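You operate a simulated robot arm through the tools that you are given. There is no shell and no other tool. Be economical: measure what you need, move in short steps, check, and stop when the job is done.

You run a simulated two-armed robot. Do the job below in one go: nothing can be reset, and whatever is moved stays where it is left.

Task
Press the magnifier air key three times. Fetch the lens slide from the top of the island and stand it on the upper shelf of the tall rack. Pick up the purple splitter with one hand, pass it to the other hand and put it on the middle shelf of the tall rack. Stack the 59 white pad from the top of the side bench on top of the 75 white pad. Stack the purple lens marked "R120" from the top of the side bench on top of the purple lens labelled "LOT 57". Open the parts drawer, take the grey sample box on the top of the side bench and put it away in the inside of the parts drawer, then shut the drawer. Take the orange sample box labelled "hold" from the top of the side bench and put it on the silver disc. Open the stock drawer, take the orange pattern block and leave it in the inside of the stock drawer and shut the drawer again. Fetch the blue disc and set it on the top of the store bench. Stack the 5.00 mm master disc from the top of the packing bench on top of the 10.00 mm master disc. The order is free. Set down upright: lens slide.
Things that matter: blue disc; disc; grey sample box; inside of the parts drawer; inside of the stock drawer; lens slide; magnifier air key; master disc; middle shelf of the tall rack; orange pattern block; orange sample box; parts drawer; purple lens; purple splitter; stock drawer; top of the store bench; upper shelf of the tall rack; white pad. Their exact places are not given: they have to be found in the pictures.

Only the result counts: the job must be done as asked and must still hold three seconds after the hand-in. Knocking over, shifting, dropping, spilling or breaking anything else fails it.

Robot
Two 7-joint arms with two-finger parallel grippers on one trunk, on a base that drives. Base frame: it is fixed to the floor where the robot stands at the start and does not move with it; the origin is under the middle of the robot, x ahead of it, y to its left, z up. Readings come in mm, rad, newtons and seconds.
The left shoulder is at the start at [62, 198, 1104], the right one opposite. With the tool pointing down near the work surface each hand reaches from about 300 to 720 mm from the robot's upright axis, wherever it stands, measured 20 degrees to its own side. Places, roughly: blue disc [-6250, -5500, 1000]; disc [-5750, -3750, 750]; grey sample box [-5500, -4000, 750]; inside of the parts drawer [700, -3800, 700]; inside of the stock drawer [-2400, -5700, 500]; lens slide [-3000, -3250, 1000]; magnifier air key [500, 0, 800]; master disc [-5500, -5500, 750]; middle shelf of the tall rack [-600, -5800, 900]; orange pattern block [-6250, -4000, 1000]; orange sample box [-6250, -3750, 750]; parts drawer [600, -3800, 700]; purple lens [-5500, -4000, 750]; purple splitter [-4250, -3500, 1000]; stock drawer [-2400, -5600, 500]; top of the store bench [-2900, -5800, 900]; upper shelf of the tall rack [-600, -5800, 1300]; white pad [-5500, -3750, 750]. Payload 1.57 kg a hand.
The TCP of each hand is the grasp point between the finger pads, 30 mm short of the fingertips. In the tool frame z runs along the fingers and y along their closing line. The gripper opens to 110 mm. The fingers are 24 mm wide and 12 mm thick; the gripper's body (48 by 112 mm) begins 78 mm behind the TCP.
Orientation is told as [roll, pitch, yaw] about the base's x, y, z axes, in that order, counted from this pose: with the fingers straight down and closing along the base's y, the tool's x points along the base's -x, its y along +y and its z along -z.

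Tools
- The arms move only by the tool servo_tool. It takes "left_increments", "right_increments" or both (then of equal length, played together; a hand with none holds still); each is a list of rows, each a list of 7 numbers: the shift along the base's x, y, z in units of 150 mm (1.0 is 150 mm), then the turn, a rotation vector about the base's x, y, z in units of 120 degrees (1.0 is 120 degrees), then the opening in per cent of the stroke, from 0 (shut) to 100 (fully open). In form: [[dx, dy, dz, rx, ry, rz, jaw], ...]. A call has 1 to 8 rows; each row is the pose to reach, as a shift and turn from the pose commanded when the call began. A call with a number of a shift or a turn outside -1 to 1 is refused whole. A row lasts 0.2 s, in which the tool goes at most 50 mm and 0.15 rad; a call with a longer step from one row to the next is refused whole, and so is a gripper value outside its range. A pose out of reach is approached as far as the arm can. The call stops where the force on the tool passes 40 N (or 10 N more than at its start, if that is more) or the arm is blocked; 0.2 s more then pass. Each finger travels about 72 mm/s and halts on what it meets, pressing with about 30 N; the grip force reading is that of the motor and also rises with nothing between the fingers. The clock runs only during rows and for 0.2 s after the last one: add rows that repeat a pose to give the fingers time. It gives the time, the measured TCP pose, the force on the tool (base axes), the opening and the grip force at its end, in the units of the frame above (readings bear some noise), with the torque about the TCP (base axes, N m) and any sound that the robot's microphone picked up.
- Cameras (640 x 400 px; columns grow to the right, rows downward): "scene" is now at [98.3, 5.8, 1678.3]; the picture's right is [0.07, -1.00, 0.00], its down [-0.85, -0.06, -0.53] and it looks along [0.52, 0.04, -0.85] (base axes); focal length 249 px, centre (320, 200). "left" rides on the left gripper at [70, -16, -141] in its tool frame; the picture's right is [0.23, 0.97, 0.00], its down [-0.85, 0.20, -0.48] and it looks along [-0.47, 0.11, 0.88] (tool axes); focal length 222 px, centre (320, 200). "right" rides on the right gripper at [70, 16, -141] in its tool frame; the picture's right is [-0.23, 0.97, 0.00], its down [-0.85, -0.20, -0.48] and it looks along [-0.47, -0.11, 0.88] (tool axes); focal length 222 px, centre (320, 200).
- snapshot(camera): a new picture of that camera. No time passes.
- raise_lower(by): slides the trunk up (or, below 0, down) by that many mm; the arms and the scene camera ride with it, the base frame stays. It gives what a move gives, with no picture.
- steer(legs): drives the robot by 1 to 6 legs, each [ahead, left, turn to the left] in mm, mm and rad, along the robot's own axes; the way and the turn of a leg run together, so that a leg with both is an arc; at most 1500 mm and 3.142 rad a leg. The arms and the cameras ride along, it lands a little off, and it stops where it bumps. It gives what a move gives.
- head_to(pan, tilt): turns the head with the scene camera to pan (to the left, within 1.501 rad either way) and tilt (down, from -0.506 to 1.204), counted from straight ahead of the robot. It gives what a move gives.
- measure_at(camera, pixels): for up to 12 pixels [column, row] of the newest picture of that camera ("zoom" is the newest enlarged one), the place [x, y, z] in the base frame of the surface seen there, good to about 3 mm. No time passes.
- close_up(camera, box): a new picture of the part [left, top, right, bottom] of that camera's present view, enlarged. No time passes.
- sign_off(): hands the job in; it is judged then, once.

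Work in short steps. Measure before you move; look again where a grasp or a placing could have gone wrong, and mend it. You have 378 turns and 340 pictures in all, those below and enlarged ones among them. Open the grippers and draw the arms clear of the work before you hand the job in, unless the task says otherwise.

The tools are called after "Request:" as name(argument=value, ...) on one line, values as JSON. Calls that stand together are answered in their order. servo_tool: Moves the arms, as the interface text tells. Its arguments: {"type":"object","properties":{"left_increments":{"type":"array","items":{"type":"array","items":{"type":"number"}}},"right_increments":{"type":"array","items":{"type":"array","items":{"type":"number"}}}},"required":[]} The other tools are called the same way: raise_lower (by) slides the trunk up or down; steer (legs) drives the base; head_to (pan, tilt) turns the head that bears the scene camera; snapshot (camera) takes a picture; measure_at (camera, pixels) gives the place of the surface under pixels of a picture; close_up (camera, box) takes an enlarged picture of a part of a camera's view; sign_off () hands the job in.

At the start:

```text
clock: 0.0
left_tool_pos: [540.5, 268.2, 1136.8]
left_orientation: [0.002, 0.002, 0.001]
left_contact_force: [-0.6, 0.7, -0.1]
left_torque: [0.02, -0.03, -0.02]
left_opening: 110.0
left_grasp_force: 0.1
right_tool_pos: [360.2, -121.3, 1136.0]
right_orientation: [0.0, 0.003, 0.0]
right_contact_force: [-0.3, -0.5, 0.0]
right_torque: [-0.01, -0.01, 0.01]
right_opening: 109.9
right_grasp_force: 0.0
trunk travel left (down, up): [-700.0, 290.0]
robot x, y, heading: [-0.1, -2.0, -0.003]
head pan, tilt: [0.072, 1.014]
```

scene: 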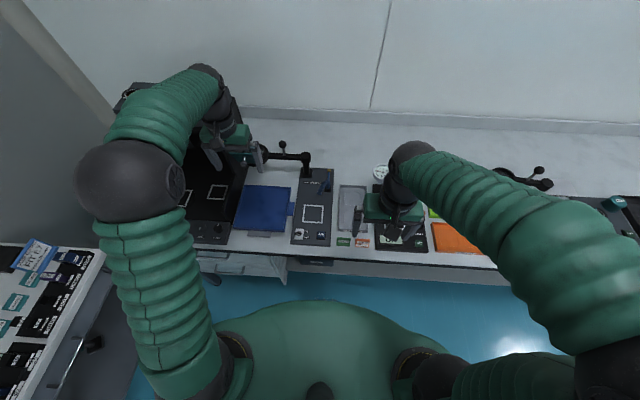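
right: 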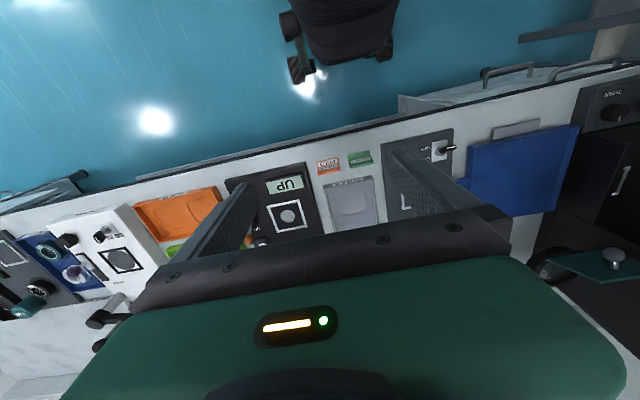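
left: 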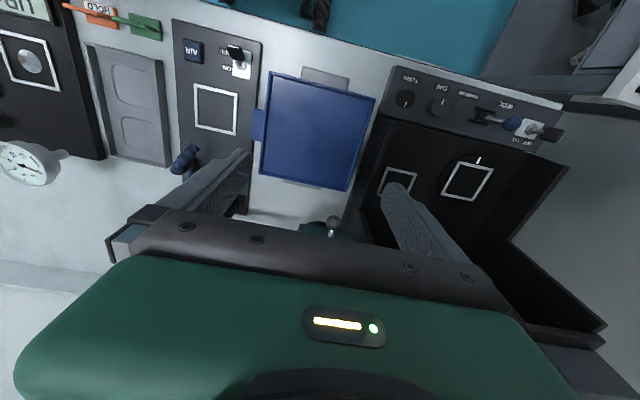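

The left picture shows a panel with an "AIR" key at about (193,50); I enlarge it to confirm and to read the labels.

Request:
close_up(camera="left", box=[160, 10, 290, 100])

Request:
close_up(camera="scene", box=[180, 130, 560, 280])

Request:
measure_at(camera="left", pixels=[[193, 50], [193, 70], [215, 110], [240, 60]])

```text
4.44 times, centred on (225, 55) of left
```

zoom: 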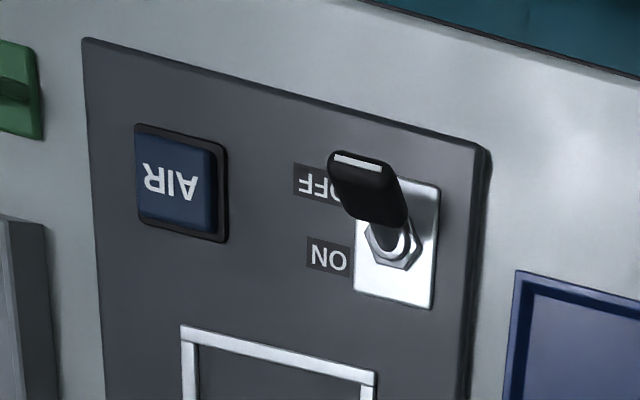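

```text
1.68 times, centred on (370, 205) of scene
```

zoom: 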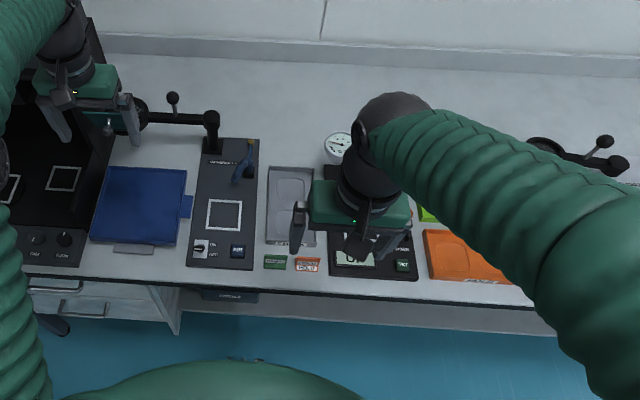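

```text
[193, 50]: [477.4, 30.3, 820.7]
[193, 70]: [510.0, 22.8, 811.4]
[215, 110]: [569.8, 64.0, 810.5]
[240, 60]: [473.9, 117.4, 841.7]
```

I need to confirm which station is the "magnifier"; I look at labels around.

Request:
close_up(camera="scene", box=[285, 160, 345, 250])

Request:
close_up(camera="right", box=[0, 180, 320, 340])

```text
4.44 times, centred on (315, 205) of scene
```

zoom: 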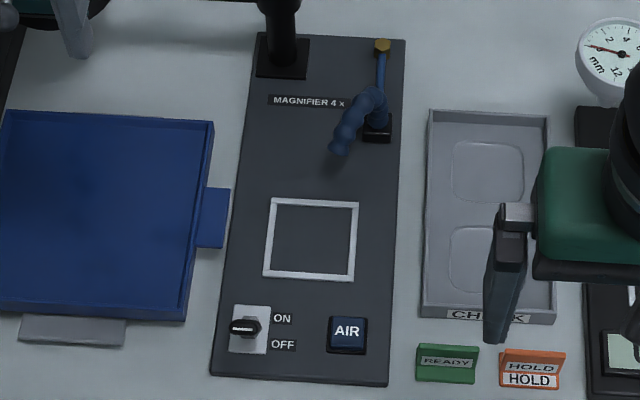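

```text
2.00 times, centred on (160, 260) of right
```

zoom: 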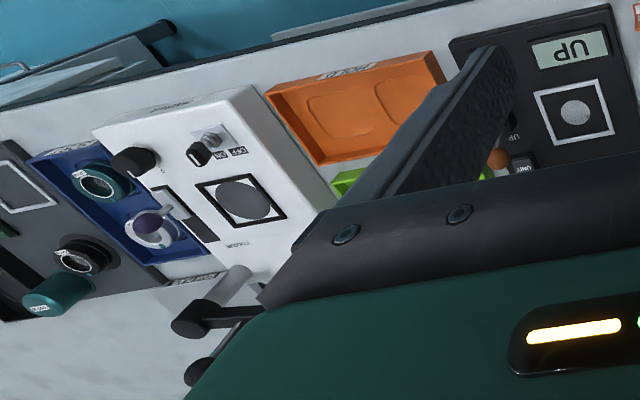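

The panel is "MAGNIFIER 4x", with AIR key at about [478, 31, 820]. I bring the right hand over with fingers shut.

Request:
servo_tool(right_increments=[[0.13, 0.157, -0.15, 0, 0, 0, 0], [0.26, 0.313, -0.3, 0, 0, 0, 0], [0.39, 0.47, -0.45, 0, 0, 0, 0], [0.52, 0.627, -0.6, 0, 0, 0, 0], [0.655, 0.783, -0.75, 0, 0, 0, 0], [0.787, 0.94, -0.9, 0, 0, 0, 0], [0.787, 0.94, -0.9, 0, 0, 0, 0], [0.787, 0.94, -0.9, 0, 0, 0, 0]])

Request:
snapshot(camera="left")

Request:
snapshot(camera="right")

```text
clock: 1.8
left_tool_pos: [540.2, 268.0, 1136.1]
left_orientation: [0.001, 0.001, 0.002]
left_contact_force: [0.0, -0.2, -1.1]
left_torque: [0.02, -0.02, -0.03]
left_opening: 109.8
left_grasp_force: 0.0
right_tool_pos: [478.3, 18.4, 1001.4]
right_orientation: [0.0, 0.0, 0.001]
right_contact_force: [0.0, -0.9, 0.6]
right_torque: [0.0, 0.0, 0.03]
right_opening: 0.0
right_grasp_force: 21.0
trunk travel left (down, up): [-700.0, 290.0]
robot x, y, heading: [0.0, 1.2, 0.0]
head pan, tilt: [0.072, 1.014]
```

```text
332 pictures are left
```

left: 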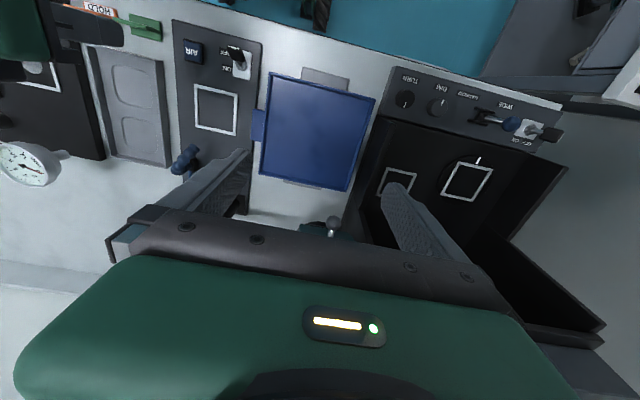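

```text
331 pictures are left
```

right: 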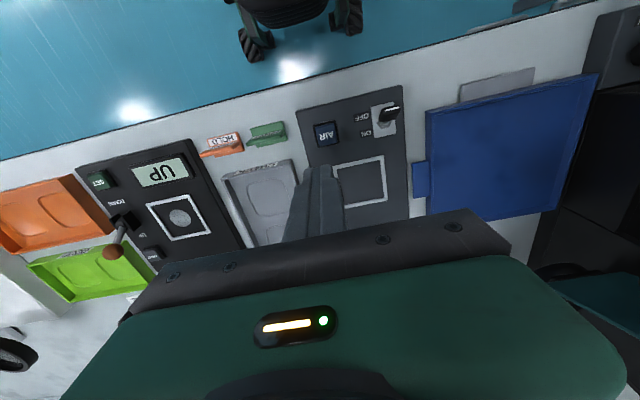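

The key is at (326,133) in the right picture; I measure it around.

Request:
measure_at(camera="right", pixels=[[326, 133], [318, 126], [334, 126], [320, 141], [335, 139], [345, 115]])

Request:
measure_at(camera="left", pixels=[[193, 51], [187, 45], [200, 46], [187, 58], [200, 60]])

```text
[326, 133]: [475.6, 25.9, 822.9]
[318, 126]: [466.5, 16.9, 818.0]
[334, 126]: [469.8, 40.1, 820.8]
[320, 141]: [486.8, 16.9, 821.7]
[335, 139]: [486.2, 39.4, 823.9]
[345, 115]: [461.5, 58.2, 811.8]
```

```text
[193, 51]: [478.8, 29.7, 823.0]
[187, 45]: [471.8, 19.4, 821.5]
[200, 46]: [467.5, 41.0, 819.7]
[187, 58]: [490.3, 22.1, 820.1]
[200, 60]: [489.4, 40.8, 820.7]
```

Key centre ≈ [477.5, 28, 822]; I descend to a fingertip gap of about 10 mm.

Request:
servo_tool(right_increments=[[0, 0.065, -0.3, 0, 0, 0, 0], [0, 0.065, -0.6, 0, 0, 0, 0], [0, 0.065, -0.9, 0, 0, 0, 0], [0, 0.065, -0.92, 0, 0, 0, 0], [0, 0.065, -0.92, 0, 0, 0, 0]])

Request:
servo_tool(right_increments=[[0, 0, -0.04, 0, 0, 0, 0], [0, 0, -0.06, 0, 0, 0, 0], [0, 0, -0.075, 0, 0, 0, 0], [0, 0, -0.09, 0, 0, 0, 0]])

```text
clock: 3.0
left_tool_pos: [539.3, 268.0, 1136.9]
left_orientation: [-0.002, -0.001, 0.0]
left_contact_force: [-0.1, -0.8, 0.4]
left_torque: [0.01, 0.02, 0.0]
left_opening: 110.1
left_grasp_force: 0.2
right_tool_pos: [477.2, 29.4, 864.5]
right_orientation: [0.0, 0.001, 0.0]
right_contact_force: [0.0, -0.8, -0.9]
right_torque: [-0.01, 0.02, 0.02]
right_opening: 0.2
right_grasp_force: 21.7
trunk travel left (down, up): [-700.0, 290.0]
robot x, y, heading: [-3.8, 0.7, -0.002]
head pan, tilt: [0.072, 1.014]
```

```text
clock: 4.0
left_tool_pos: [539.1, 267.5, 1136.2]
left_orientation: [-0.001, 0.001, -0.001]
left_contact_force: [-0.6, 0.3, 0.4]
left_torque: [-0.01, 0.0, 0.01]
left_opening: 110.2
left_grasp_force: 0.1
right_tool_pos: [477.1, 28.4, 849.8]
right_orientation: [0.002, -0.001, 0.0]
right_contact_force: [-0.8, 1.4, 0.8]
right_torque: [-0.01, 0.0, 0.04]
right_opening: 0.0
right_grasp_force: 20.9
trunk travel left (down, up): [-700.0, 290.0]
robot x, y, heading: [-0.1, 4.2, -0.002]
head pan, tilt: [0.072, 1.014]
heard: click
```

A click at TCP z≈850: one press. I raise.

Request:
servo_tool(right_increments=[[0, 0, 0.1, 0, 0, 0, 0], [0, 0, 0.1, 0, 0, 0, 0]])

Request:
snapshot(camera="left")

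```text
clock: 4.6
left_tool_pos: [539.3, 268.7, 1135.4]
left_orientation: [-0.002, -0.001, -0.001]
left_contact_force: [0.3, -0.4, 0.7]
left_torque: [-0.03, -0.01, 0.02]
left_opening: 110.0
left_grasp_force: 0.0
right_tool_pos: [478.0, 29.3, 865.3]
right_orientation: [0.0, 0.001, 0.0]
right_contact_force: [-0.1, 0.0, 0.4]
right_torque: [-0.03, 0.02, 0.01]
right_opening: 0.0
right_grasp_force: 21.2
trunk travel left (down, up): [-700.0, 290.0]
robot x, y, heading: [0.8, 0.3, 0.002]
head pan, tilt: [0.072, 1.014]
```

```text
330 pictures are left
```

left: 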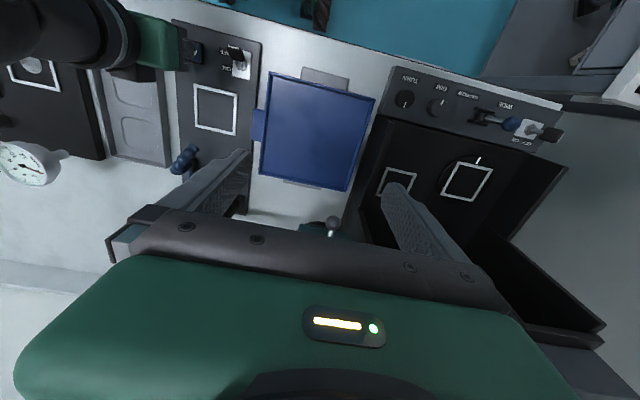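

One click per press, none on release. Second press, then release, same depth.

Request:
servo_tool(right_increments=[[0, 0, -0.06, 0, 0, 0, 0], [0, 0, -0.08, 0, 0, 0, 0], [0, 0, -0.1, 0, 0, 0, 0]])

Request:
servo_tool(right_increments=[[0, 0, 0.1, 0, 0, 0, 0], [0, 0, 0.1, 0, 0, 0, 0]])

```text
clock: 5.4
left_tool_pos: [538.5, 268.4, 1136.9]
left_orientation: [-0.001, -0.001, 0.0]
left_contact_force: [-0.5, -0.4, 0.2]
left_torque: [0.02, -0.03, 0.0]
left_opening: 110.2
left_grasp_force: 0.1
right_tool_pos: [478.6, 28.4, 851.0]
right_orientation: [0.0, 0.001, -0.001]
right_contact_force: [-0.2, 0.6, 1.0]
right_torque: [0.0, 0.0, 0.0]
right_opening: 0.1
right_grasp_force: 21.4
trunk travel left (down, up): [-700.0, 290.0]
robot x, y, heading: [-6.2, 1.3, 0.002]
head pan, tilt: [0.072, 1.014]
```

```text
clock: 6.0
left_tool_pos: [539.2, 269.4, 1137.3]
left_orientation: [-0.003, -0.001, 0.0]
left_contact_force: [-0.9, 0.3, 0.2]
left_torque: [0.02, -0.01, -0.01]
left_opening: 110.1
left_grasp_force: 0.0
right_tool_pos: [478.6, 29.9, 864.6]
right_orientation: [0.001, -0.002, -0.001]
right_contact_force: [0.0, -0.3, -0.1]
right_torque: [0.0, 0.02, 0.01]
right_opening: 0.2
right_grasp_force: 21.8
trunk travel left (down, up): [-700.0, 290.0]
robot x, y, heading: [0.4, -4.9, -0.003]
head pan, tilt: [0.072, 1.014]
```

No click this time, so it didn't register; I go a little deeper, stepwise.

Request:
servo_tool(right_increments=[[0, 0, -0.08, 0, 0, 0, 0], [0, 0, -0.1, 0, 0, 0, 0], [0, 0, -0.12, 0, 0, 0, 0], [0, 0, -0.12, 0, 0, 0, 0]])

Request:
servo_tool(right_increments=[[0, 0, 0.12, 0, 0, 0, 0], [0, 0, 0.12, 0, 0, 0, 0]])

```text
clock: 7.0
left_tool_pos: [538.5, 268.4, 1136.1]
left_orientation: [0.0, 0.001, 0.0]
left_contact_force: [0.2, 0.2, -0.3]
left_torque: [-0.02, -0.02, -0.02]
left_opening: 110.0
left_grasp_force: 0.1
right_tool_pos: [476.1, 28.6, 848.3]
right_orientation: [-0.002, 0.0, -0.002]
right_contact_force: [-0.6, -1.5, 5.5]
right_torque: [-0.03, 0.03, -0.01]
right_opening: 0.1
right_grasp_force: 21.0
trunk travel left (down, up): [-700.0, 290.0]
robot x, y, heading: [-0.5, 0.7, 0.002]
head pan, tilt: [0.072, 1.014]
heard: click
```

```text
clock: 7.6
left_tool_pos: [539.6, 268.9, 1136.4]
left_orientation: [-0.001, 0.0, 0.0]
left_contact_force: [-0.4, -0.3, 0.6]
left_torque: [0.03, -0.01, 0.02]
left_opening: 110.1
left_grasp_force: 0.1
right_tool_pos: [479.2, 29.9, 864.8]
right_orientation: [-0.001, 0.0, -0.001]
right_contact_force: [0.1, 0.5, 1.1]
right_torque: [-0.02, 0.02, 0.0]
right_opening: 0.0
right_grasp_force: 21.4
trunk travel left (down, up): [-700.0, 290.0]
robot x, y, heading: [-1.7, -0.0, 0.002]
head pan, tilt: [0.072, 1.014]
```

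Second click. Third press at the same depth.

Request:
servo_tool(right_increments=[[0, 0, -0.08, 0, 0, 0, 0], [0, 0, -0.1, 0, 0, 0, 0], [0, 0, -0.12, 0, 0, 0, 0], [0, 0, -0.12, 0, 0, 0, 0]])

Request:
servo_tool(right_increments=[[0, 0, 0.3, 0, 0, 0, 0], [0, 0, 0.6, 0, 0, 0, 0], [0, 0, 0.9, 0, 0, 0, 0]])

```text
clock: 8.6
left_tool_pos: [540.0, 268.0, 1137.0]
left_orientation: [0.0, 0.0, 0.001]
left_contact_force: [-0.3, 0.2, 0.0]
left_torque: [-0.01, 0.01, -0.01]
left_opening: 109.9
left_grasp_force: 0.0
right_tool_pos: [477.4, 29.3, 847.5]
right_orientation: [0.0, 0.002, 0.001]
right_contact_force: [-3.4, -0.3, 6.0]
right_torque: [-0.02, 0.11, -0.02]
right_opening: 0.0
right_grasp_force: 21.3
trunk travel left (down, up): [-700.0, 290.0]
robot x, y, heading: [-0.4, 0.1, 0.0]
head pan, tilt: [0.072, 1.014]
heard: click
```

```text
clock: 9.4
left_tool_pos: [538.4, 267.1, 1137.1]
left_orientation: [0.0, 0.0, 0.0]
left_contact_force: [-0.7, -0.8, -0.1]
left_torque: [-0.02, 0.04, 0.0]
left_opening: 109.7
left_grasp_force: 0.0
right_tool_pos: [475.8, 28.6, 982.4]
right_orientation: [-0.002, 0.002, 0.0]
right_contact_force: [0.0, -0.1, -0.2]
right_torque: [0.02, 0.01, 0.02]
right_opening: 0.0
right_grasp_force: 21.5
trunk travel left (down, up): [-700.0, 290.0]
robot x, y, heading: [-0.5, -0.2, -0.008]
head pan, tilt: [0.072, 1.014]
```

Three clicks: key done. I bring both hands back up and in for driving, and look to the right.

Request:
servo_tool(left_increments=[[-0.2, 0, 0.05, 0, 0, 0, 100], [-0.45, 0, 0.1, 0, 0, 0, 100], [-0.7, 0, 0.1, 0, 0, 0, 100], [-0.95, 0, 0.1, 0, 0, 0, 100], [-1, 0, 0.1, 0, 0, 0, 100]], right_increments=[[0, 0, 0.3, 0, 0, 0, 100], [-0.2, -0.25, 0.5, 0, 0, 0, 100], [-0.4, -0.5, 0.7, 0, 0, 0, 100], [-0.6, -0.75, 0.85, 0, 0, 0, 100], [-0.75, -1, 1, 0, 0, 0, 100]])

Request:
head_to(pan=-1.3, tilt=0.3)

Request:
snapshot(camera="scene")

```text
refused: row 2 steps farther than a row can; nothing moved
```

```text
clock: 10.9
left_tool_pos: [538.9, 268.0, 1136.4]
left_orientation: [-0.001, 0.0, 0.0]
left_contact_force: [0.1, 0.6, -0.6]
left_torque: [0.02, -0.04, 0.0]
left_opening: 109.9
left_grasp_force: 0.1
right_tool_pos: [477.1, 29.5, 982.6]
right_orientation: [0.0, 0.0, 0.0]
right_contact_force: [-0.1, -0.4, 0.3]
right_torque: [-0.02, 0.0, -0.01]
right_opening: 0.0
right_grasp_force: 21.5
trunk travel left (down, up): [-700.0, 290.0]
robot x, y, heading: [1.6, -3.1, -0.009]
head pan, tilt: [-1.3, 0.3]
```

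```text
329 pictures are left
```

scene: 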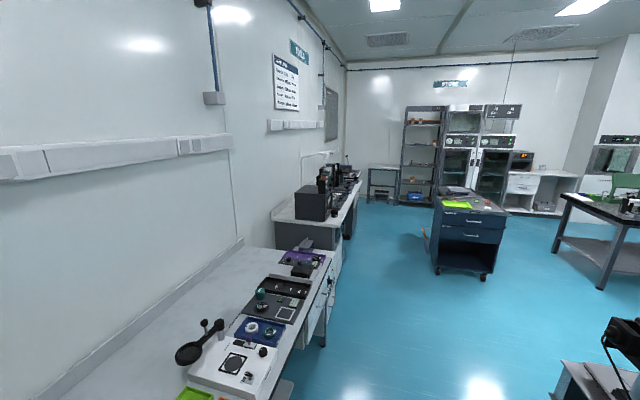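

I retry the retraction with even steps.

Request:
servo_tool(left_increments=[[-0.2, 0, 0, 0, 0, 0, 100], [-0.4, 0, 0, 0, 0, 0, 100], [-0.6, 0, 0, 0, 0, 0, 100], [-0.8, 0, 0, 0, 0, 0, 100], [-1, 0, 0, 0, 0, 0, 100]], right_increments=[[-0.15, -0.2, 0.2, 0, 0, 0, 100], [-0.3, -0.4, 0.4, 0, 0, 0, 100], [-0.45, -0.6, 0.6, 0, 0, 0, 100], [-0.6, -0.8, 0.8, 0, 0, 0, 100], [-0.75, -1, 1, 0, 0, 0, 100]])

Request:
steer(legs=[[-350, 0, 0], [0, 0, -1.6]])

Request:
head_to(pan=0, tilt=0.35)

Request:
snapshot(camera="scene")

```text
clock: 12.1
left_tool_pos: [382.8, 265.5, 1139.2]
left_orientation: [0.002, -0.003, 0.0]
left_contact_force: [-0.6, -0.3, 0.2]
left_torque: [0.0, -0.04, 0.01]
left_opening: 109.9
left_grasp_force: 0.0
right_tool_pos: [362.4, -124.8, 1132.8]
right_orientation: [0.002, -0.003, 0.0]
right_contact_force: [0.1, 0.1, -0.3]
right_torque: [-0.01, -0.04, 0.01]
right_opening: 110.2
right_grasp_force: 0.1
trunk travel left (down, up): [-700.0, 290.0]
robot x, y, heading: [2.5, 0.5, 0.003]
head pan, tilt: [-1.3, 0.3]
```

```text
clock: 18.2
left_tool_pos: [-86.8, -400.6, 1137.5]
left_orientation: [-0.002, -0.001, -1.626]
left_contact_force: [-0.2, -0.6, -0.7]
left_torque: [-0.04, 0.03, -0.01]
left_opening: 110.1
left_grasp_force: 0.0
right_tool_pos: [-476.6, -358.7, 1131.2]
right_orientation: [-0.001, 0.0, -1.625]
right_contact_force: [0.1, 0.1, 0.5]
right_torque: [-0.01, -0.04, 0.01]
right_opening: 110.2
right_grasp_force: 0.0
trunk travel left (down, up): [-700.0, 290.0]
robot x, y, heading: [-336.5, 0.9, -1.625]
head pan, tilt: [-1.3, 0.3]
```

```text
clock: 19.7
left_tool_pos: [-88.8, -400.0, 1138.8]
left_orientation: [-0.001, -0.001, -1.624]
left_contact_force: [0.6, 0.4, -0.1]
left_torque: [-0.02, 0.01, 0.0]
left_opening: 110.0
left_grasp_force: 0.1
right_tool_pos: [-476.2, -359.2, 1130.9]
right_orientation: [0.001, -0.001, -1.625]
right_contact_force: [-0.7, -0.5, 0.1]
right_torque: [0.0, -0.03, 0.01]
right_opening: 110.1
right_grasp_force: 0.0
trunk travel left (down, up): [-700.0, 290.0]
robot x, y, heading: [-334.1, 3.6, -1.628]
head pan, tilt: [0.0, 0.351]
```

```text
328 pictures are left
```

scene: 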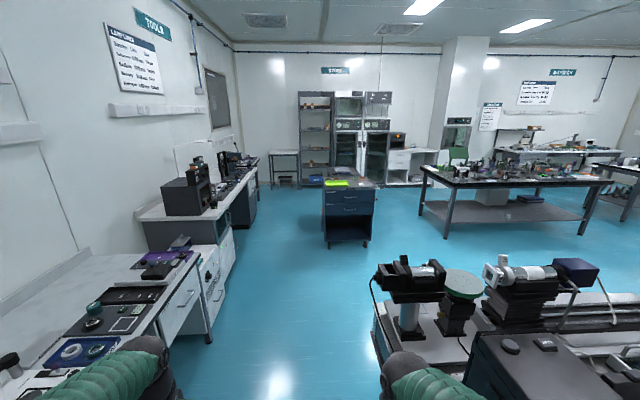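

I measure the landmarks of the room: the bench left, optics bench right, trolley, table, rack.

Request:
measure_at(camera="scene", pixels=[[375, 300], [420, 270], [215, 300], [255, 180], [325, 245], [350, 183], [445, 237], [425, 172], [315, 150], [600, 185], [410, 150], [285, 155]])

Request:
close_up(camera="scene", box=[400, 100, 640, 250])

Request:
close_up(camera="scene", box=[230, 60, 450, 200])

```text
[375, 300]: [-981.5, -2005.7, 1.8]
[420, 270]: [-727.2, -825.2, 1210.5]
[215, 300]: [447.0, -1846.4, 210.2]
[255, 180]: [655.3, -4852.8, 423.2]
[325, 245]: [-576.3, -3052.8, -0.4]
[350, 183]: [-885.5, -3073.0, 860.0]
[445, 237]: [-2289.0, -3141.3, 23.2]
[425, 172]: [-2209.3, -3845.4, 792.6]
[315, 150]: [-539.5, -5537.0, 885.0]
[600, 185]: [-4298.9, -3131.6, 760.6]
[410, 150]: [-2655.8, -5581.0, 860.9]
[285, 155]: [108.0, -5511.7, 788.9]
```

```text
2.67 times, centred on (520, 175) of scene
```

zoom: 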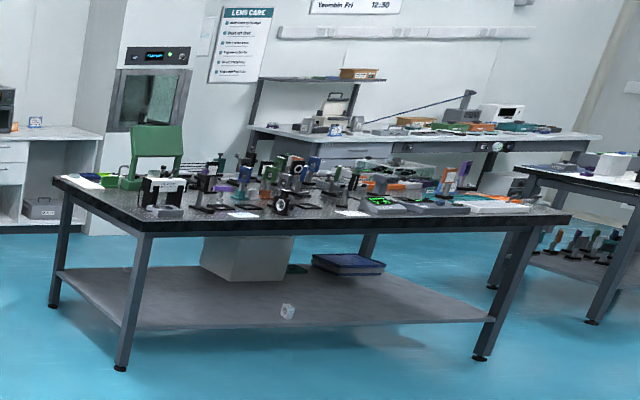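

```text
2.86 times, centred on (340, 130) of scene
```

zoom: 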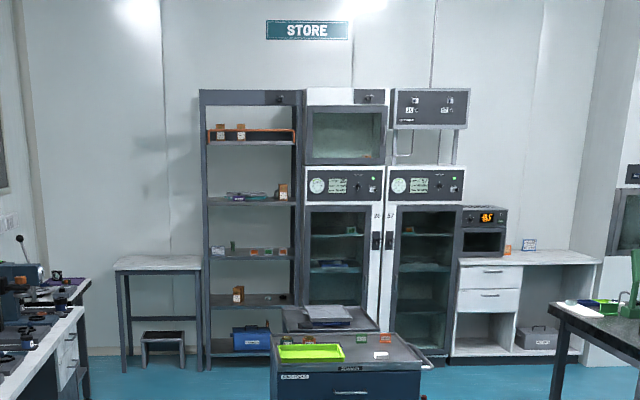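

I look to the right to see the optical bench's extent before driving.

Request:
head_to(pan=-0.9, tilt=0.5)

Request:
snapshot(camera="scene")

```text
clock: 20.9
left_tool_pos: [-88.1, -401.3, 1138.3]
left_orientation: [0.0, -0.001, -1.624]
left_contact_force: [0.6, -0.6, 0.4]
left_torque: [0.03, 0.03, 0.02]
left_opening: 109.9
left_grasp_force: 0.0
right_tool_pos: [-477.0, -359.7, 1130.9]
right_orientation: [-0.001, 0.0, -1.624]
right_contact_force: [0.0, -0.2, -0.2]
right_torque: [0.01, 0.02, -0.01]
right_opening: 109.9
right_grasp_force: 0.1
trunk travel left (down, up): [-700.0, 290.0]
robot x, y, heading: [-332.6, 1.4, -1.626]
head pan, tilt: [-0.901, 0.499]
```

```text
325 pictures are left
```

scene: 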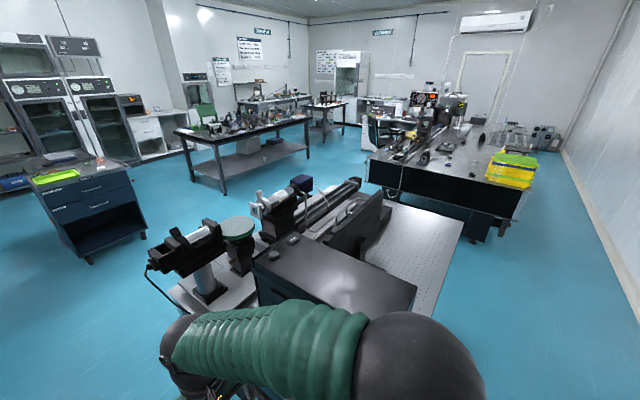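

Request:
measure_at(camera="scene", pixels=[[190, 270], [170, 290], [370, 180], [460, 225], [400, 195], [145, 235], [220, 195], [308, 158], [325, 142], [280, 110], [350, 75], [375, 120]])

Request:
close_up(camera="scene", box=[220, 70, 440, 200])

```text
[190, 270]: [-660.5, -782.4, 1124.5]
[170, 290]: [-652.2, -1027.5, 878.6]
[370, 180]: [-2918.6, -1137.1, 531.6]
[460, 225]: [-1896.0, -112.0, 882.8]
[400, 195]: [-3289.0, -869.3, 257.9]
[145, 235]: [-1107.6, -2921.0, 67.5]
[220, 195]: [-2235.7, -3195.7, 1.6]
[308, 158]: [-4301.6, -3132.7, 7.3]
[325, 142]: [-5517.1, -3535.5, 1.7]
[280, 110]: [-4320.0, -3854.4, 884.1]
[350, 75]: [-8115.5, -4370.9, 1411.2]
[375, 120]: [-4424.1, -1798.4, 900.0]
```

```text
2.91 times, centred on (330, 135) of scene
```

zoom: 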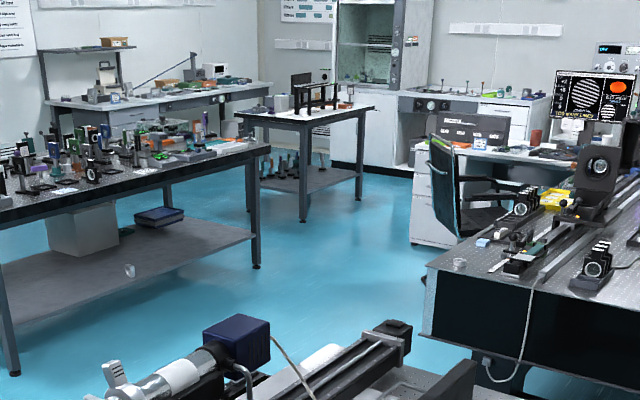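

Corridor along y≈-2150 between optics benches and island is free. I drive down, turn to face -x, and go 3 m.

Request:
steer(legs=[[1500, 0, 0], [600, 0, 0], [0, 0, -1.516], [1500, 0, 0], [1000, 0, 0]])

Request:
head_to(pan=0.3, tilt=0.4)

Request:
snapshot(camera="scene")

```text
clock: 25.4
left_tool_pos: [-134.2, -1262.1, 1145.9]
left_orientation: [0.007, -0.018, -1.623]
left_contact_force: [0.2, 0.5, 1.1]
left_torque: [-0.03, 0.03, 0.04]
left_opening: 110.2
left_grasp_force: 0.0
right_tool_pos: [-524.5, -1219.2, 1136.2]
right_orientation: [0.007, -0.021, -1.631]
right_contact_force: [-0.3, 1.9, 0.0]
right_torque: [-0.06, -0.02, 0.0]
right_opening: 110.1
right_grasp_force: 0.1
trunk travel left (down, up): [-700.0, 290.0]
robot x, y, heading: [-372.6, -878.9, -1.624]
head pan, tilt: [-0.901, 0.499]
stopped in leg 1: the robot was blocked; the commanded pose is now the measured one
```

```text
clock: 26.8
left_tool_pos: [-148.3, -1272.8, 1142.1]
left_orientation: [0.014, -0.005, -1.627]
left_contact_force: [-0.1, 0.1, 0.2]
left_torque: [0.02, 0.0, -0.01]
left_opening: 110.0
left_grasp_force: 0.1
right_tool_pos: [-538.2, -1230.4, 1130.9]
right_orientation: [0.013, -0.007, -1.632]
right_contact_force: [-0.2, -0.7, -1.4]
right_torque: [0.02, -0.01, 0.02]
right_opening: 109.8
right_grasp_force: 0.0
trunk travel left (down, up): [-700.0, 290.0]
robot x, y, heading: [-377.9, -878.7, -1.624]
head pan, tilt: [0.3, 0.4]
```

```text
323 pictures are left
```

scene: 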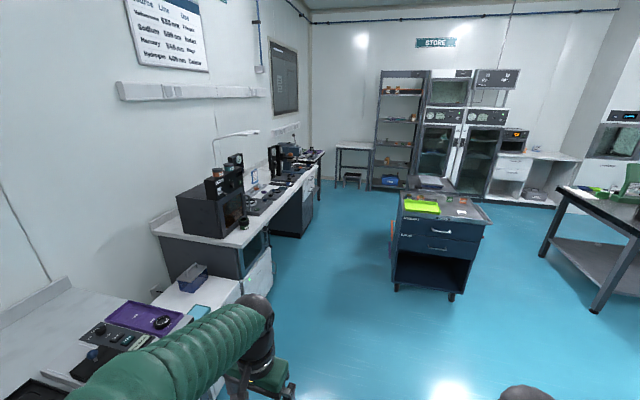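

Blocked at y≈-880; I look down both sides to find the contact.

Request:
head_to(pan=-0.7, tilt=1.0)

Request:
snapshot(camera="scene")

Request:
head_to(pan=0.7, tilt=1.0)

Request:
snapshot(camera="scene")

```text
clock: 28.1
left_tool_pos: [-147.2, -1272.6, 1144.2]
left_orientation: [0.013, -0.008, -1.626]
left_contact_force: [0.7, 0.4, -0.4]
left_torque: [0.02, -0.01, 0.02]
left_opening: 110.1
left_grasp_force: 0.0
right_tool_pos: [-538.4, -1230.3, 1132.1]
right_orientation: [0.013, -0.008, -1.634]
right_contact_force: [0.1, -0.5, 0.7]
right_torque: [0.02, -0.02, -0.01]
right_opening: 110.0
right_grasp_force: 0.1
trunk travel left (down, up): [-700.0, 290.0]
robot x, y, heading: [-378.2, -876.7, -1.624]
head pan, tilt: [-0.7, 1.0]
```

```text
322 pictures are left
```

scene: 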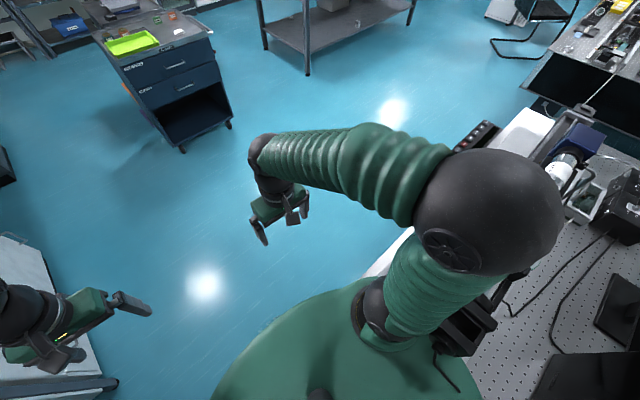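

```text
clock: 29.6
left_tool_pos: [-149.0, -1272.8, 1144.0]
left_orientation: [0.013, -0.006, -1.627]
left_contact_force: [-0.2, -0.1, -0.4]
left_torque: [0.02, 0.01, 0.01]
left_opening: 110.0
left_grasp_force: 0.2
right_tool_pos: [-537.8, -1231.0, 1130.8]
right_orientation: [0.015, -0.008, -1.635]
right_contact_force: [-0.1, -1.2, -0.3]
right_torque: [-0.02, 0.02, 0.02]
right_opening: 110.2
right_grasp_force: 0.1
trunk travel left (down, up): [-700.0, 290.0]
robot x, y, heading: [-378.3, -873.3, -1.628]
head pan, tilt: [0.7, 1.0]
```

```text
321 pictures are left
```

scene: 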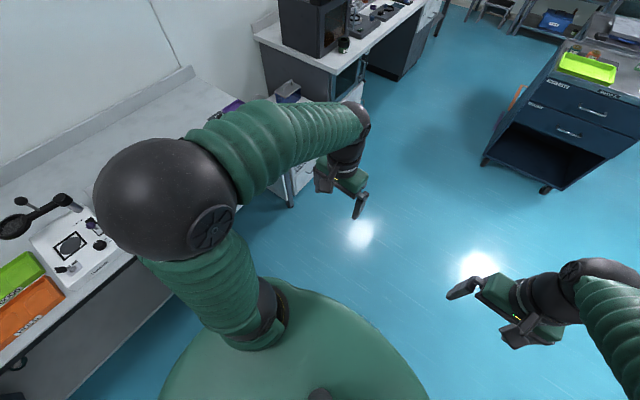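

The right elbow ran against the optical bench's equipment. I strafe left away from it, then check the bench items.

Request:
steer(legs=[[0, 220, 0]])

Request:
head_to(pan=-0.9, tilt=0.8)

Request:
snapshot(camera="scene")

```text
clock: 31.3
left_tool_pos: [60.4, -1281.9, 1146.3]
left_orientation: [0.024, -0.007, -1.626]
left_contact_force: [-0.1, 0.5, -0.2]
left_torque: [0.0, -0.01, 0.0]
left_opening: 109.8
left_grasp_force: 0.1
right_tool_pos: [-330.8, -1241.1, 1131.0]
right_orientation: [0.024, -0.009, -1.631]
right_contact_force: [-0.4, 0.1, 0.1]
right_torque: [0.01, -0.02, 0.01]
right_opening: 110.0
right_grasp_force: 0.0
trunk travel left (down, up): [-700.0, 290.0]
robot x, y, heading: [-157.7, -892.8, -1.63]
head pan, tilt: [0.7, 1.0]
```

```text
clock: 33.0
left_tool_pos: [61.1, -1280.5, 1145.1]
left_orientation: [0.024, -0.01, -1.625]
left_contact_force: [-0.1, -0.1, 0.6]
left_torque: [0.0, 0.02, 0.02]
left_opening: 110.1
left_grasp_force: 0.0
right_tool_pos: [-328.8, -1239.5, 1130.9]
right_orientation: [0.022, -0.007, -1.631]
right_contact_force: [0.4, -1.3, -0.1]
right_torque: [-0.05, 0.01, 0.0]
right_opening: 110.1
right_grasp_force: 0.1
trunk travel left (down, up): [-700.0, 290.0]
robot x, y, heading: [-158.8, -886.2, -1.625]
head pan, tilt: [-0.901, 0.799]
```

```text
320 pictures are left
```

scene: 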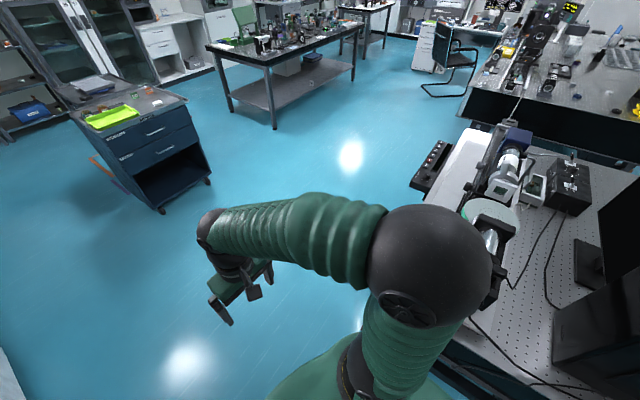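

Clear now. I go ahead past the bench, turn to -x and go along the corridor.

Request:
steer(legs=[[1300, 0, 0], [0, 0, -1.516], [1500, 0, 0], [1500, 0, 0], [1000, 0, 0]])

Request:
head_to(pan=0.3, tilt=0.4)

Request:
snapshot(camera="scene")

```text
clock: 62.2
left_tool_pos: [-4617.6, -2467.4, 1146.0]
left_orientation: [0.023, -0.009, -3.129]
left_contact_force: [0.5, 0.2, -0.1]
left_torque: [0.04, -0.01, -0.03]
left_opening: 110.2
left_grasp_force: 0.0
right_tool_pos: [-4601.8, -2075.9, 1131.4]
right_orientation: [0.023, -0.008, -3.137]
right_contact_force: [0.1, 0.1, 0.3]
right_torque: [0.02, -0.01, -0.01]
right_opening: 110.1
right_grasp_force: 0.1
trunk travel left (down, up): [-700.0, 290.0]
robot x, y, heading: [-4243.3, -2220.6, -3.126]
head pan, tilt: [-0.901, 0.799]
```

```text
clock: 63.6
left_tool_pos: [-4617.4, -2468.1, 1145.8]
left_orientation: [0.024, -0.008, -3.131]
left_contact_force: [-0.7, 0.1, 0.6]
left_torque: [0.02, 0.03, 0.0]
left_opening: 110.0
left_grasp_force: 0.1
right_tool_pos: [-4602.3, -2075.1, 1130.7]
right_orientation: [0.023, -0.01, -3.137]
right_contact_force: [-0.1, 0.6, 0.6]
right_torque: [0.01, -0.03, 0.0]
right_opening: 110.1
right_grasp_force: 0.1
trunk travel left (down, up): [-700.0, 290.0]
robot x, y, heading: [-4239.7, -2219.1, -3.126]
head pan, tilt: [0.3, 0.4]
```

```text
319 pictures are left
```

scene: 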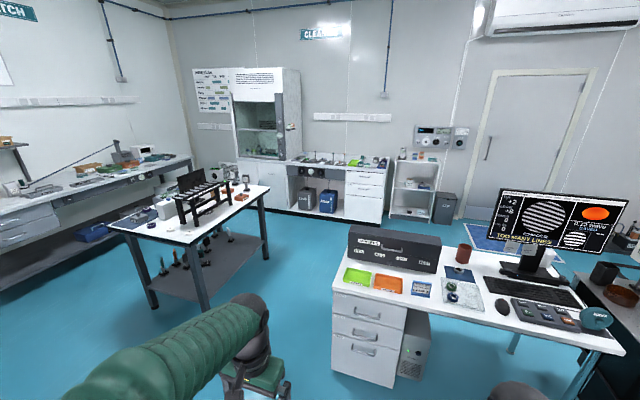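

The side bench is the white table at (200,215). I measure its corners, the desk's edge, and enlarge.

Request:
measure_at(camera="scene", pixels=[[110, 223], [192, 240], [269, 190], [180, 180], [200, 308], [155, 306], [333, 280], [350, 240], [10, 200], [180, 160], [290, 160], [390, 375]])

Request:
close_up(camera="scene", box=[100, 160, 280, 250])

Request:
close_up(camera="scene", box=[0, 120, 200, 250])

```text
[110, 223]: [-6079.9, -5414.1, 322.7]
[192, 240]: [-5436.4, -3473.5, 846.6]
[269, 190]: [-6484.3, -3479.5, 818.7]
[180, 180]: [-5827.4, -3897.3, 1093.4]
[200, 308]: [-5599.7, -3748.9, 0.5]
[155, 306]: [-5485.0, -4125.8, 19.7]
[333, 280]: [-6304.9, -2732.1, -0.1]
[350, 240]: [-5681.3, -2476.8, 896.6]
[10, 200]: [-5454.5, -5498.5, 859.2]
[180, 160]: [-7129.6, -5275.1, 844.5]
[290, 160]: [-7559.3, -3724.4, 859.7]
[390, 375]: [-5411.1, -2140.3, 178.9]
```

```text
3.56 times, centred on (190, 205) of scene
```

zoom: 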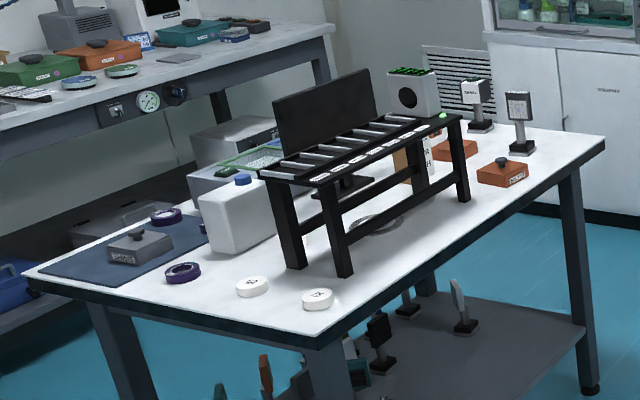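

```text
3.08 times, centred on (100, 185) of scene
```

zoom: 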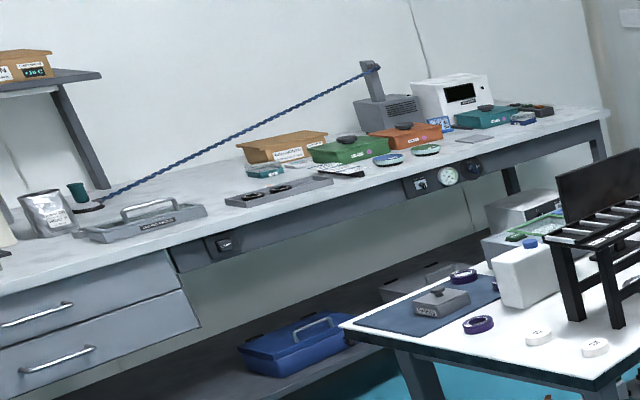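

The side bench spans x -5436..-6490, y -3470..-4130. I drive to its +x end, facing -x, and look.

Request:
steer(legs=[[640, 0, -0.015], [0, 1500, 0], [0, 80, 0]])

Request:
head_to(pan=0, tilt=0.8)

Request:
snapshot(camera="scene")

```text
clock: 65.2
left_tool_pos: [-4756.8, -2455.7, 1152.4]
left_orientation: [0.033, -0.018, -3.135]
left_contact_force: [0.4, 0.5, -1.0]
left_torque: [-0.03, 0.03, -0.02]
left_opening: 110.1
left_grasp_force: 0.1
right_tool_pos: [-4740.1, -2063.8, 1132.7]
right_orientation: [0.034, -0.017, -3.139]
right_contact_force: [0.0, 0.1, -0.6]
right_torque: [-0.04, 0.0, 0.01]
right_opening: 110.0
right_grasp_force: 0.1
trunk travel left (down, up): [-700.0, 290.0]
robot x, y, heading: [-4385.7, -2222.4, -3.13]
head pan, tilt: [0.3, 0.4]
stopped in leg 1: the robot was blocked; the commanded pose is now the measured one
```

```text
clock: 66.1
left_tool_pos: [-4766.0, -2463.9, 1147.9]
left_orientation: [0.028, -0.012, -3.133]
left_contact_force: [-0.1, 0.0, 0.8]
left_torque: [-0.02, -0.01, -0.03]
left_opening: 109.7
left_grasp_force: 0.1
right_tool_pos: [-4748.8, -2070.9, 1130.9]
right_orientation: [0.029, -0.01, -3.137]
right_contact_force: [0.1, -0.7, 0.5]
right_torque: [0.01, 0.01, 0.0]
right_opening: 109.9
right_grasp_force: 0.0
trunk travel left (down, up): [-700.0, 290.0]
robot x, y, heading: [-4387.9, -2223.5, -3.134]
head pan, tilt: [0.0, 0.799]
```

```text
316 pictures are left
```

scene: 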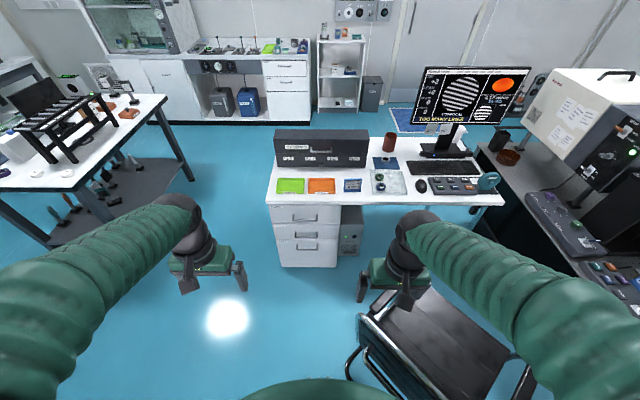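

A chair stands ahead on the right. I measure its left edge.

Request:
measure_at(camera="scene", pixels=[[348, 375], [360, 320], [400, 340], [275, 262], [300, 268], [270, 200]])

```text
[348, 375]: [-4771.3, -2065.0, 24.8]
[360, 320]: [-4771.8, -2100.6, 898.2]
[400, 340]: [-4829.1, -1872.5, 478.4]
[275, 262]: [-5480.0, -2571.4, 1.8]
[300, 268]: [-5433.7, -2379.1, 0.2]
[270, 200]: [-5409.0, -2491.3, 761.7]
```

Chair edge is at y≈-2065, x≈-4770. I back off, strafe left, go ahead and strafe down to the side bench's end.

Request:
steer(legs=[[-40, 0, 0], [0, 340, 0], [540, 0, 0], [0, 1240, 0]])

Request:
head_to(pan=0, tilt=0.75)

Request:
snapshot(camera="scene")

```text
clock: 77.3
left_tool_pos: [-5248.3, -4036.8, 1148.3]
left_orientation: [0.028, -0.012, -3.139]
left_contact_force: [1.0, 0.1, -0.2]
left_torque: [0.01, 0.02, -0.01]
left_opening: 110.1
left_grasp_force: 0.0
right_tool_pos: [-5226.6, -3645.0, 1130.8]
right_orientation: [0.028, -0.012, 3.138]
right_contact_force: [-0.2, -0.5, 0.3]
right_torque: [-0.03, -0.02, 0.03]
right_opening: 110.2
right_grasp_force: 0.0
trunk travel left (down, up): [-700.0, 290.0]
robot x, y, heading: [-4873.2, -3801.4, -3.142]
head pan, tilt: [0.0, 0.799]
```

```text
clock: 78.0
left_tool_pos: [-5247.0, -4039.2, 1147.7]
left_orientation: [0.025, -0.012, -3.14]
left_contact_force: [0.0, -0.3, -0.2]
left_torque: [0.01, 0.01, 0.03]
left_opening: 109.8
left_grasp_force: 0.0
right_tool_pos: [-5227.1, -3647.5, 1130.6]
right_orientation: [0.025, -0.014, 3.138]
right_contact_force: [0.1, 0.0, 0.4]
right_torque: [-0.01, 0.01, -0.03]
right_opening: 110.0
right_grasp_force: 0.0
trunk travel left (down, up): [-700.0, 290.0]
robot x, y, heading: [-4871.1, -3797.5, -3.139]
head pan, tilt: [0.0, 0.75]
```

```text
315 pictures are left
```

scene: 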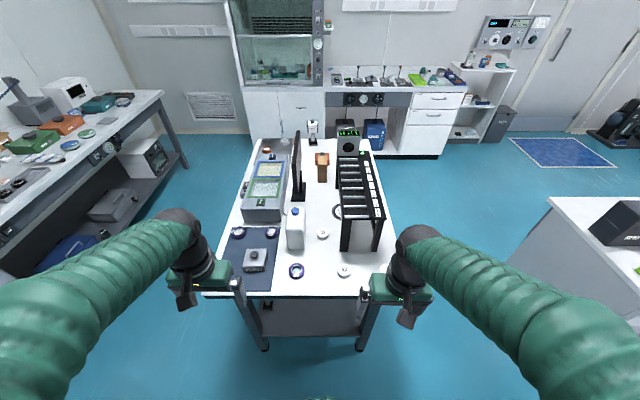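

I enlarge the near part of the table to read markings, and the far part.

Request:
close_up(camera="scene", box=[220, 200, 380, 300])

Request:
close_up(camera="scene", box=[230, 115, 390, 215])

```text
4.00 times, centred on (300, 250) of scene
```

zoom: 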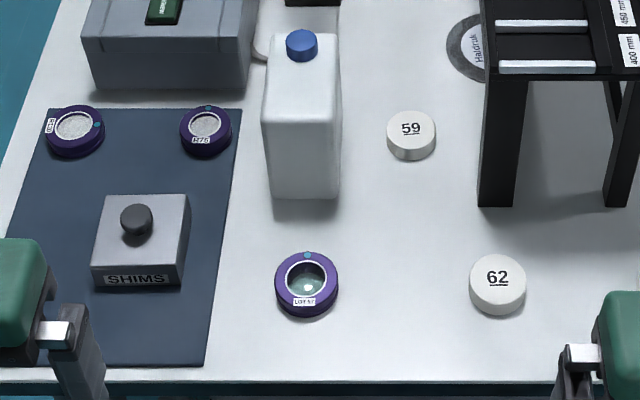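

```text
4.00 times, centred on (310, 165) of scene
```

zoom: 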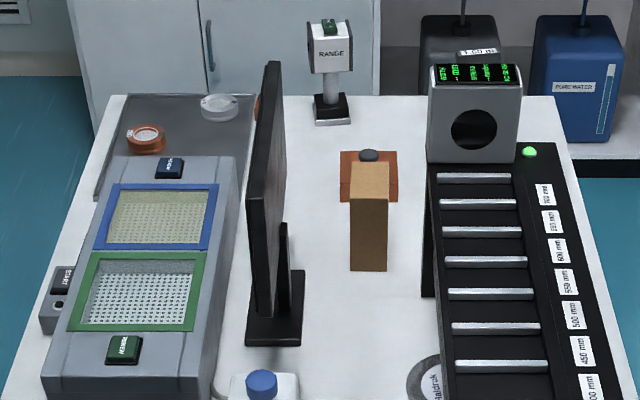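

I measure the small items seen.

Request:
measure_at(camera="scene", pixels=[[238, 231], [271, 231], [296, 270], [322, 233], [344, 270], [254, 253], [254, 266], [337, 212], [297, 212], [295, 245], [322, 160], [285, 141]])

Request:
close_up(camera="scene", box=[228, 222, 284, 257])

```text
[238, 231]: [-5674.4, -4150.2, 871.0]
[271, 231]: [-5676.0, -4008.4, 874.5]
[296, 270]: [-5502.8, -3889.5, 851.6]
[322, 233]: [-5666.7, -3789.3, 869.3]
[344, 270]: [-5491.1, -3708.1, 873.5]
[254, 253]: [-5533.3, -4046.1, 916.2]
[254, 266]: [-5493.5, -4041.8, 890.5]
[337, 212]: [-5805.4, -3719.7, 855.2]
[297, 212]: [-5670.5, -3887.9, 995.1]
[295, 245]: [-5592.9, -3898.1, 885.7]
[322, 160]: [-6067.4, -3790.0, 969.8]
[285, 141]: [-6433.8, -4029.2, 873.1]
```

```text
11.43 times, centred on (256, 240) of scene
```

zoom: 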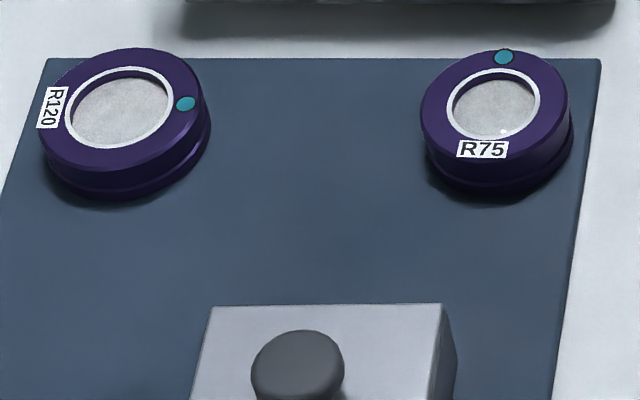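

R120 is at [-5674,-4150], LOT 57 at [-5503,-3890], 59 at [-5667,-3789]; the 75 pad isn't seen yet. I move to a spot reaching all of these.

Request:
steer(legs=[[125, 0, 0], [0, 170, 0]])

Request:
head_to(pan=0, tilt=0.9)

Request:
snapshot(camera="scene")

Request:
snapshot(camera="right")

Request:
snapshot(camera="left")

```text
clock: 80.3
left_tool_pos: [-5372.1, -4195.1, 1150.8]
left_orientation: [0.036, -0.013, 3.14]
left_contact_force: [0.0, -0.8, -0.6]
left_torque: [-0.03, -0.01, -0.03]
left_opening: 110.0
left_grasp_force: 0.0
right_tool_pos: [-5353.7, -3802.3, 1130.7]
right_orientation: [0.035, -0.015, 3.134]
right_contact_force: [-0.6, -0.6, -0.4]
right_torque: [0.0, 0.03, -0.01]
right_opening: 109.9
right_grasp_force: 0.0
trunk travel left (down, up): [-700.0, 290.0]
robot x, y, heading: [-4998.6, -3963.2, -3.137]
head pan, tilt: [0.0, 0.75]
```

```text
clock: 81.0
left_tool_pos: [-5371.9, -4195.5, 1150.4]
left_orientation: [0.034, -0.013, 3.14]
left_contact_force: [0.8, 0.7, 0.5]
left_torque: [-0.08, 0.01, -0.01]
left_opening: 109.9
left_grasp_force: 0.0
right_tool_pos: [-5350.9, -3803.2, 1130.6]
right_orientation: [0.032, -0.015, 3.133]
right_contact_force: [-0.2, -0.1, 0.3]
right_torque: [0.0, -0.01, 0.02]
right_opening: 110.0
right_grasp_force: 0.0
trunk travel left (down, up): [-700.0, 290.0]
robot x, y, heading: [-5001.0, -3961.7, -3.141]
head pan, tilt: [0.0, 0.901]
```

```text
311 pictures are left
```

scene: 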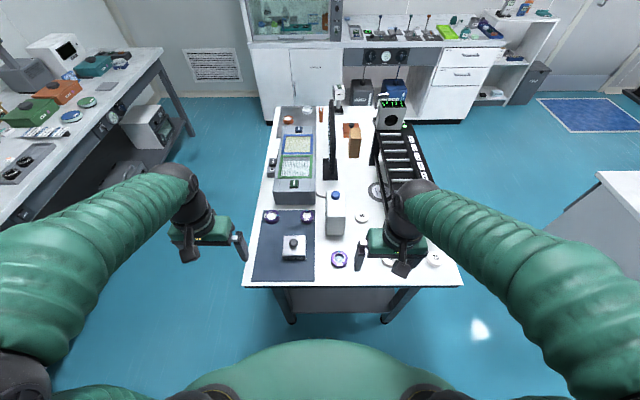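

```text
310 pictures are left
```

right: 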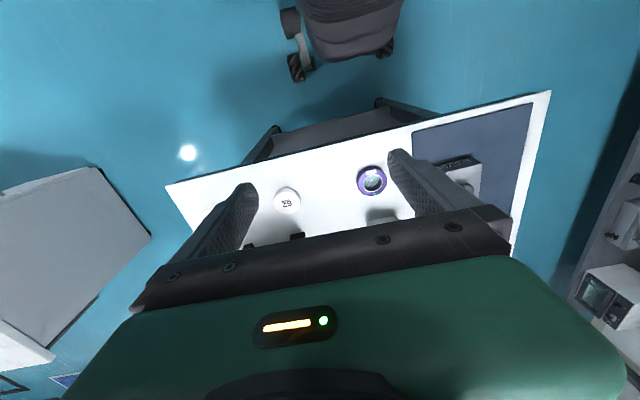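

```text
309 pictures are left
```

left: 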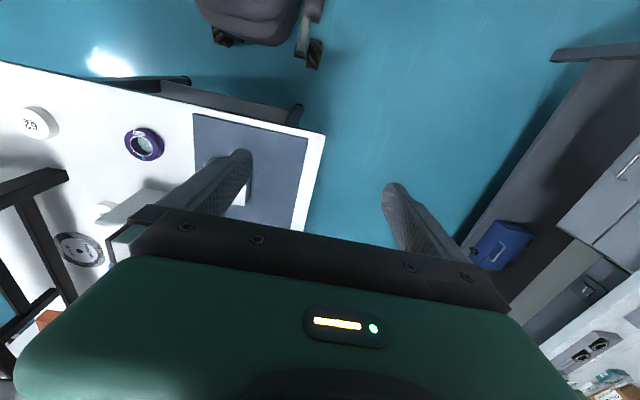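

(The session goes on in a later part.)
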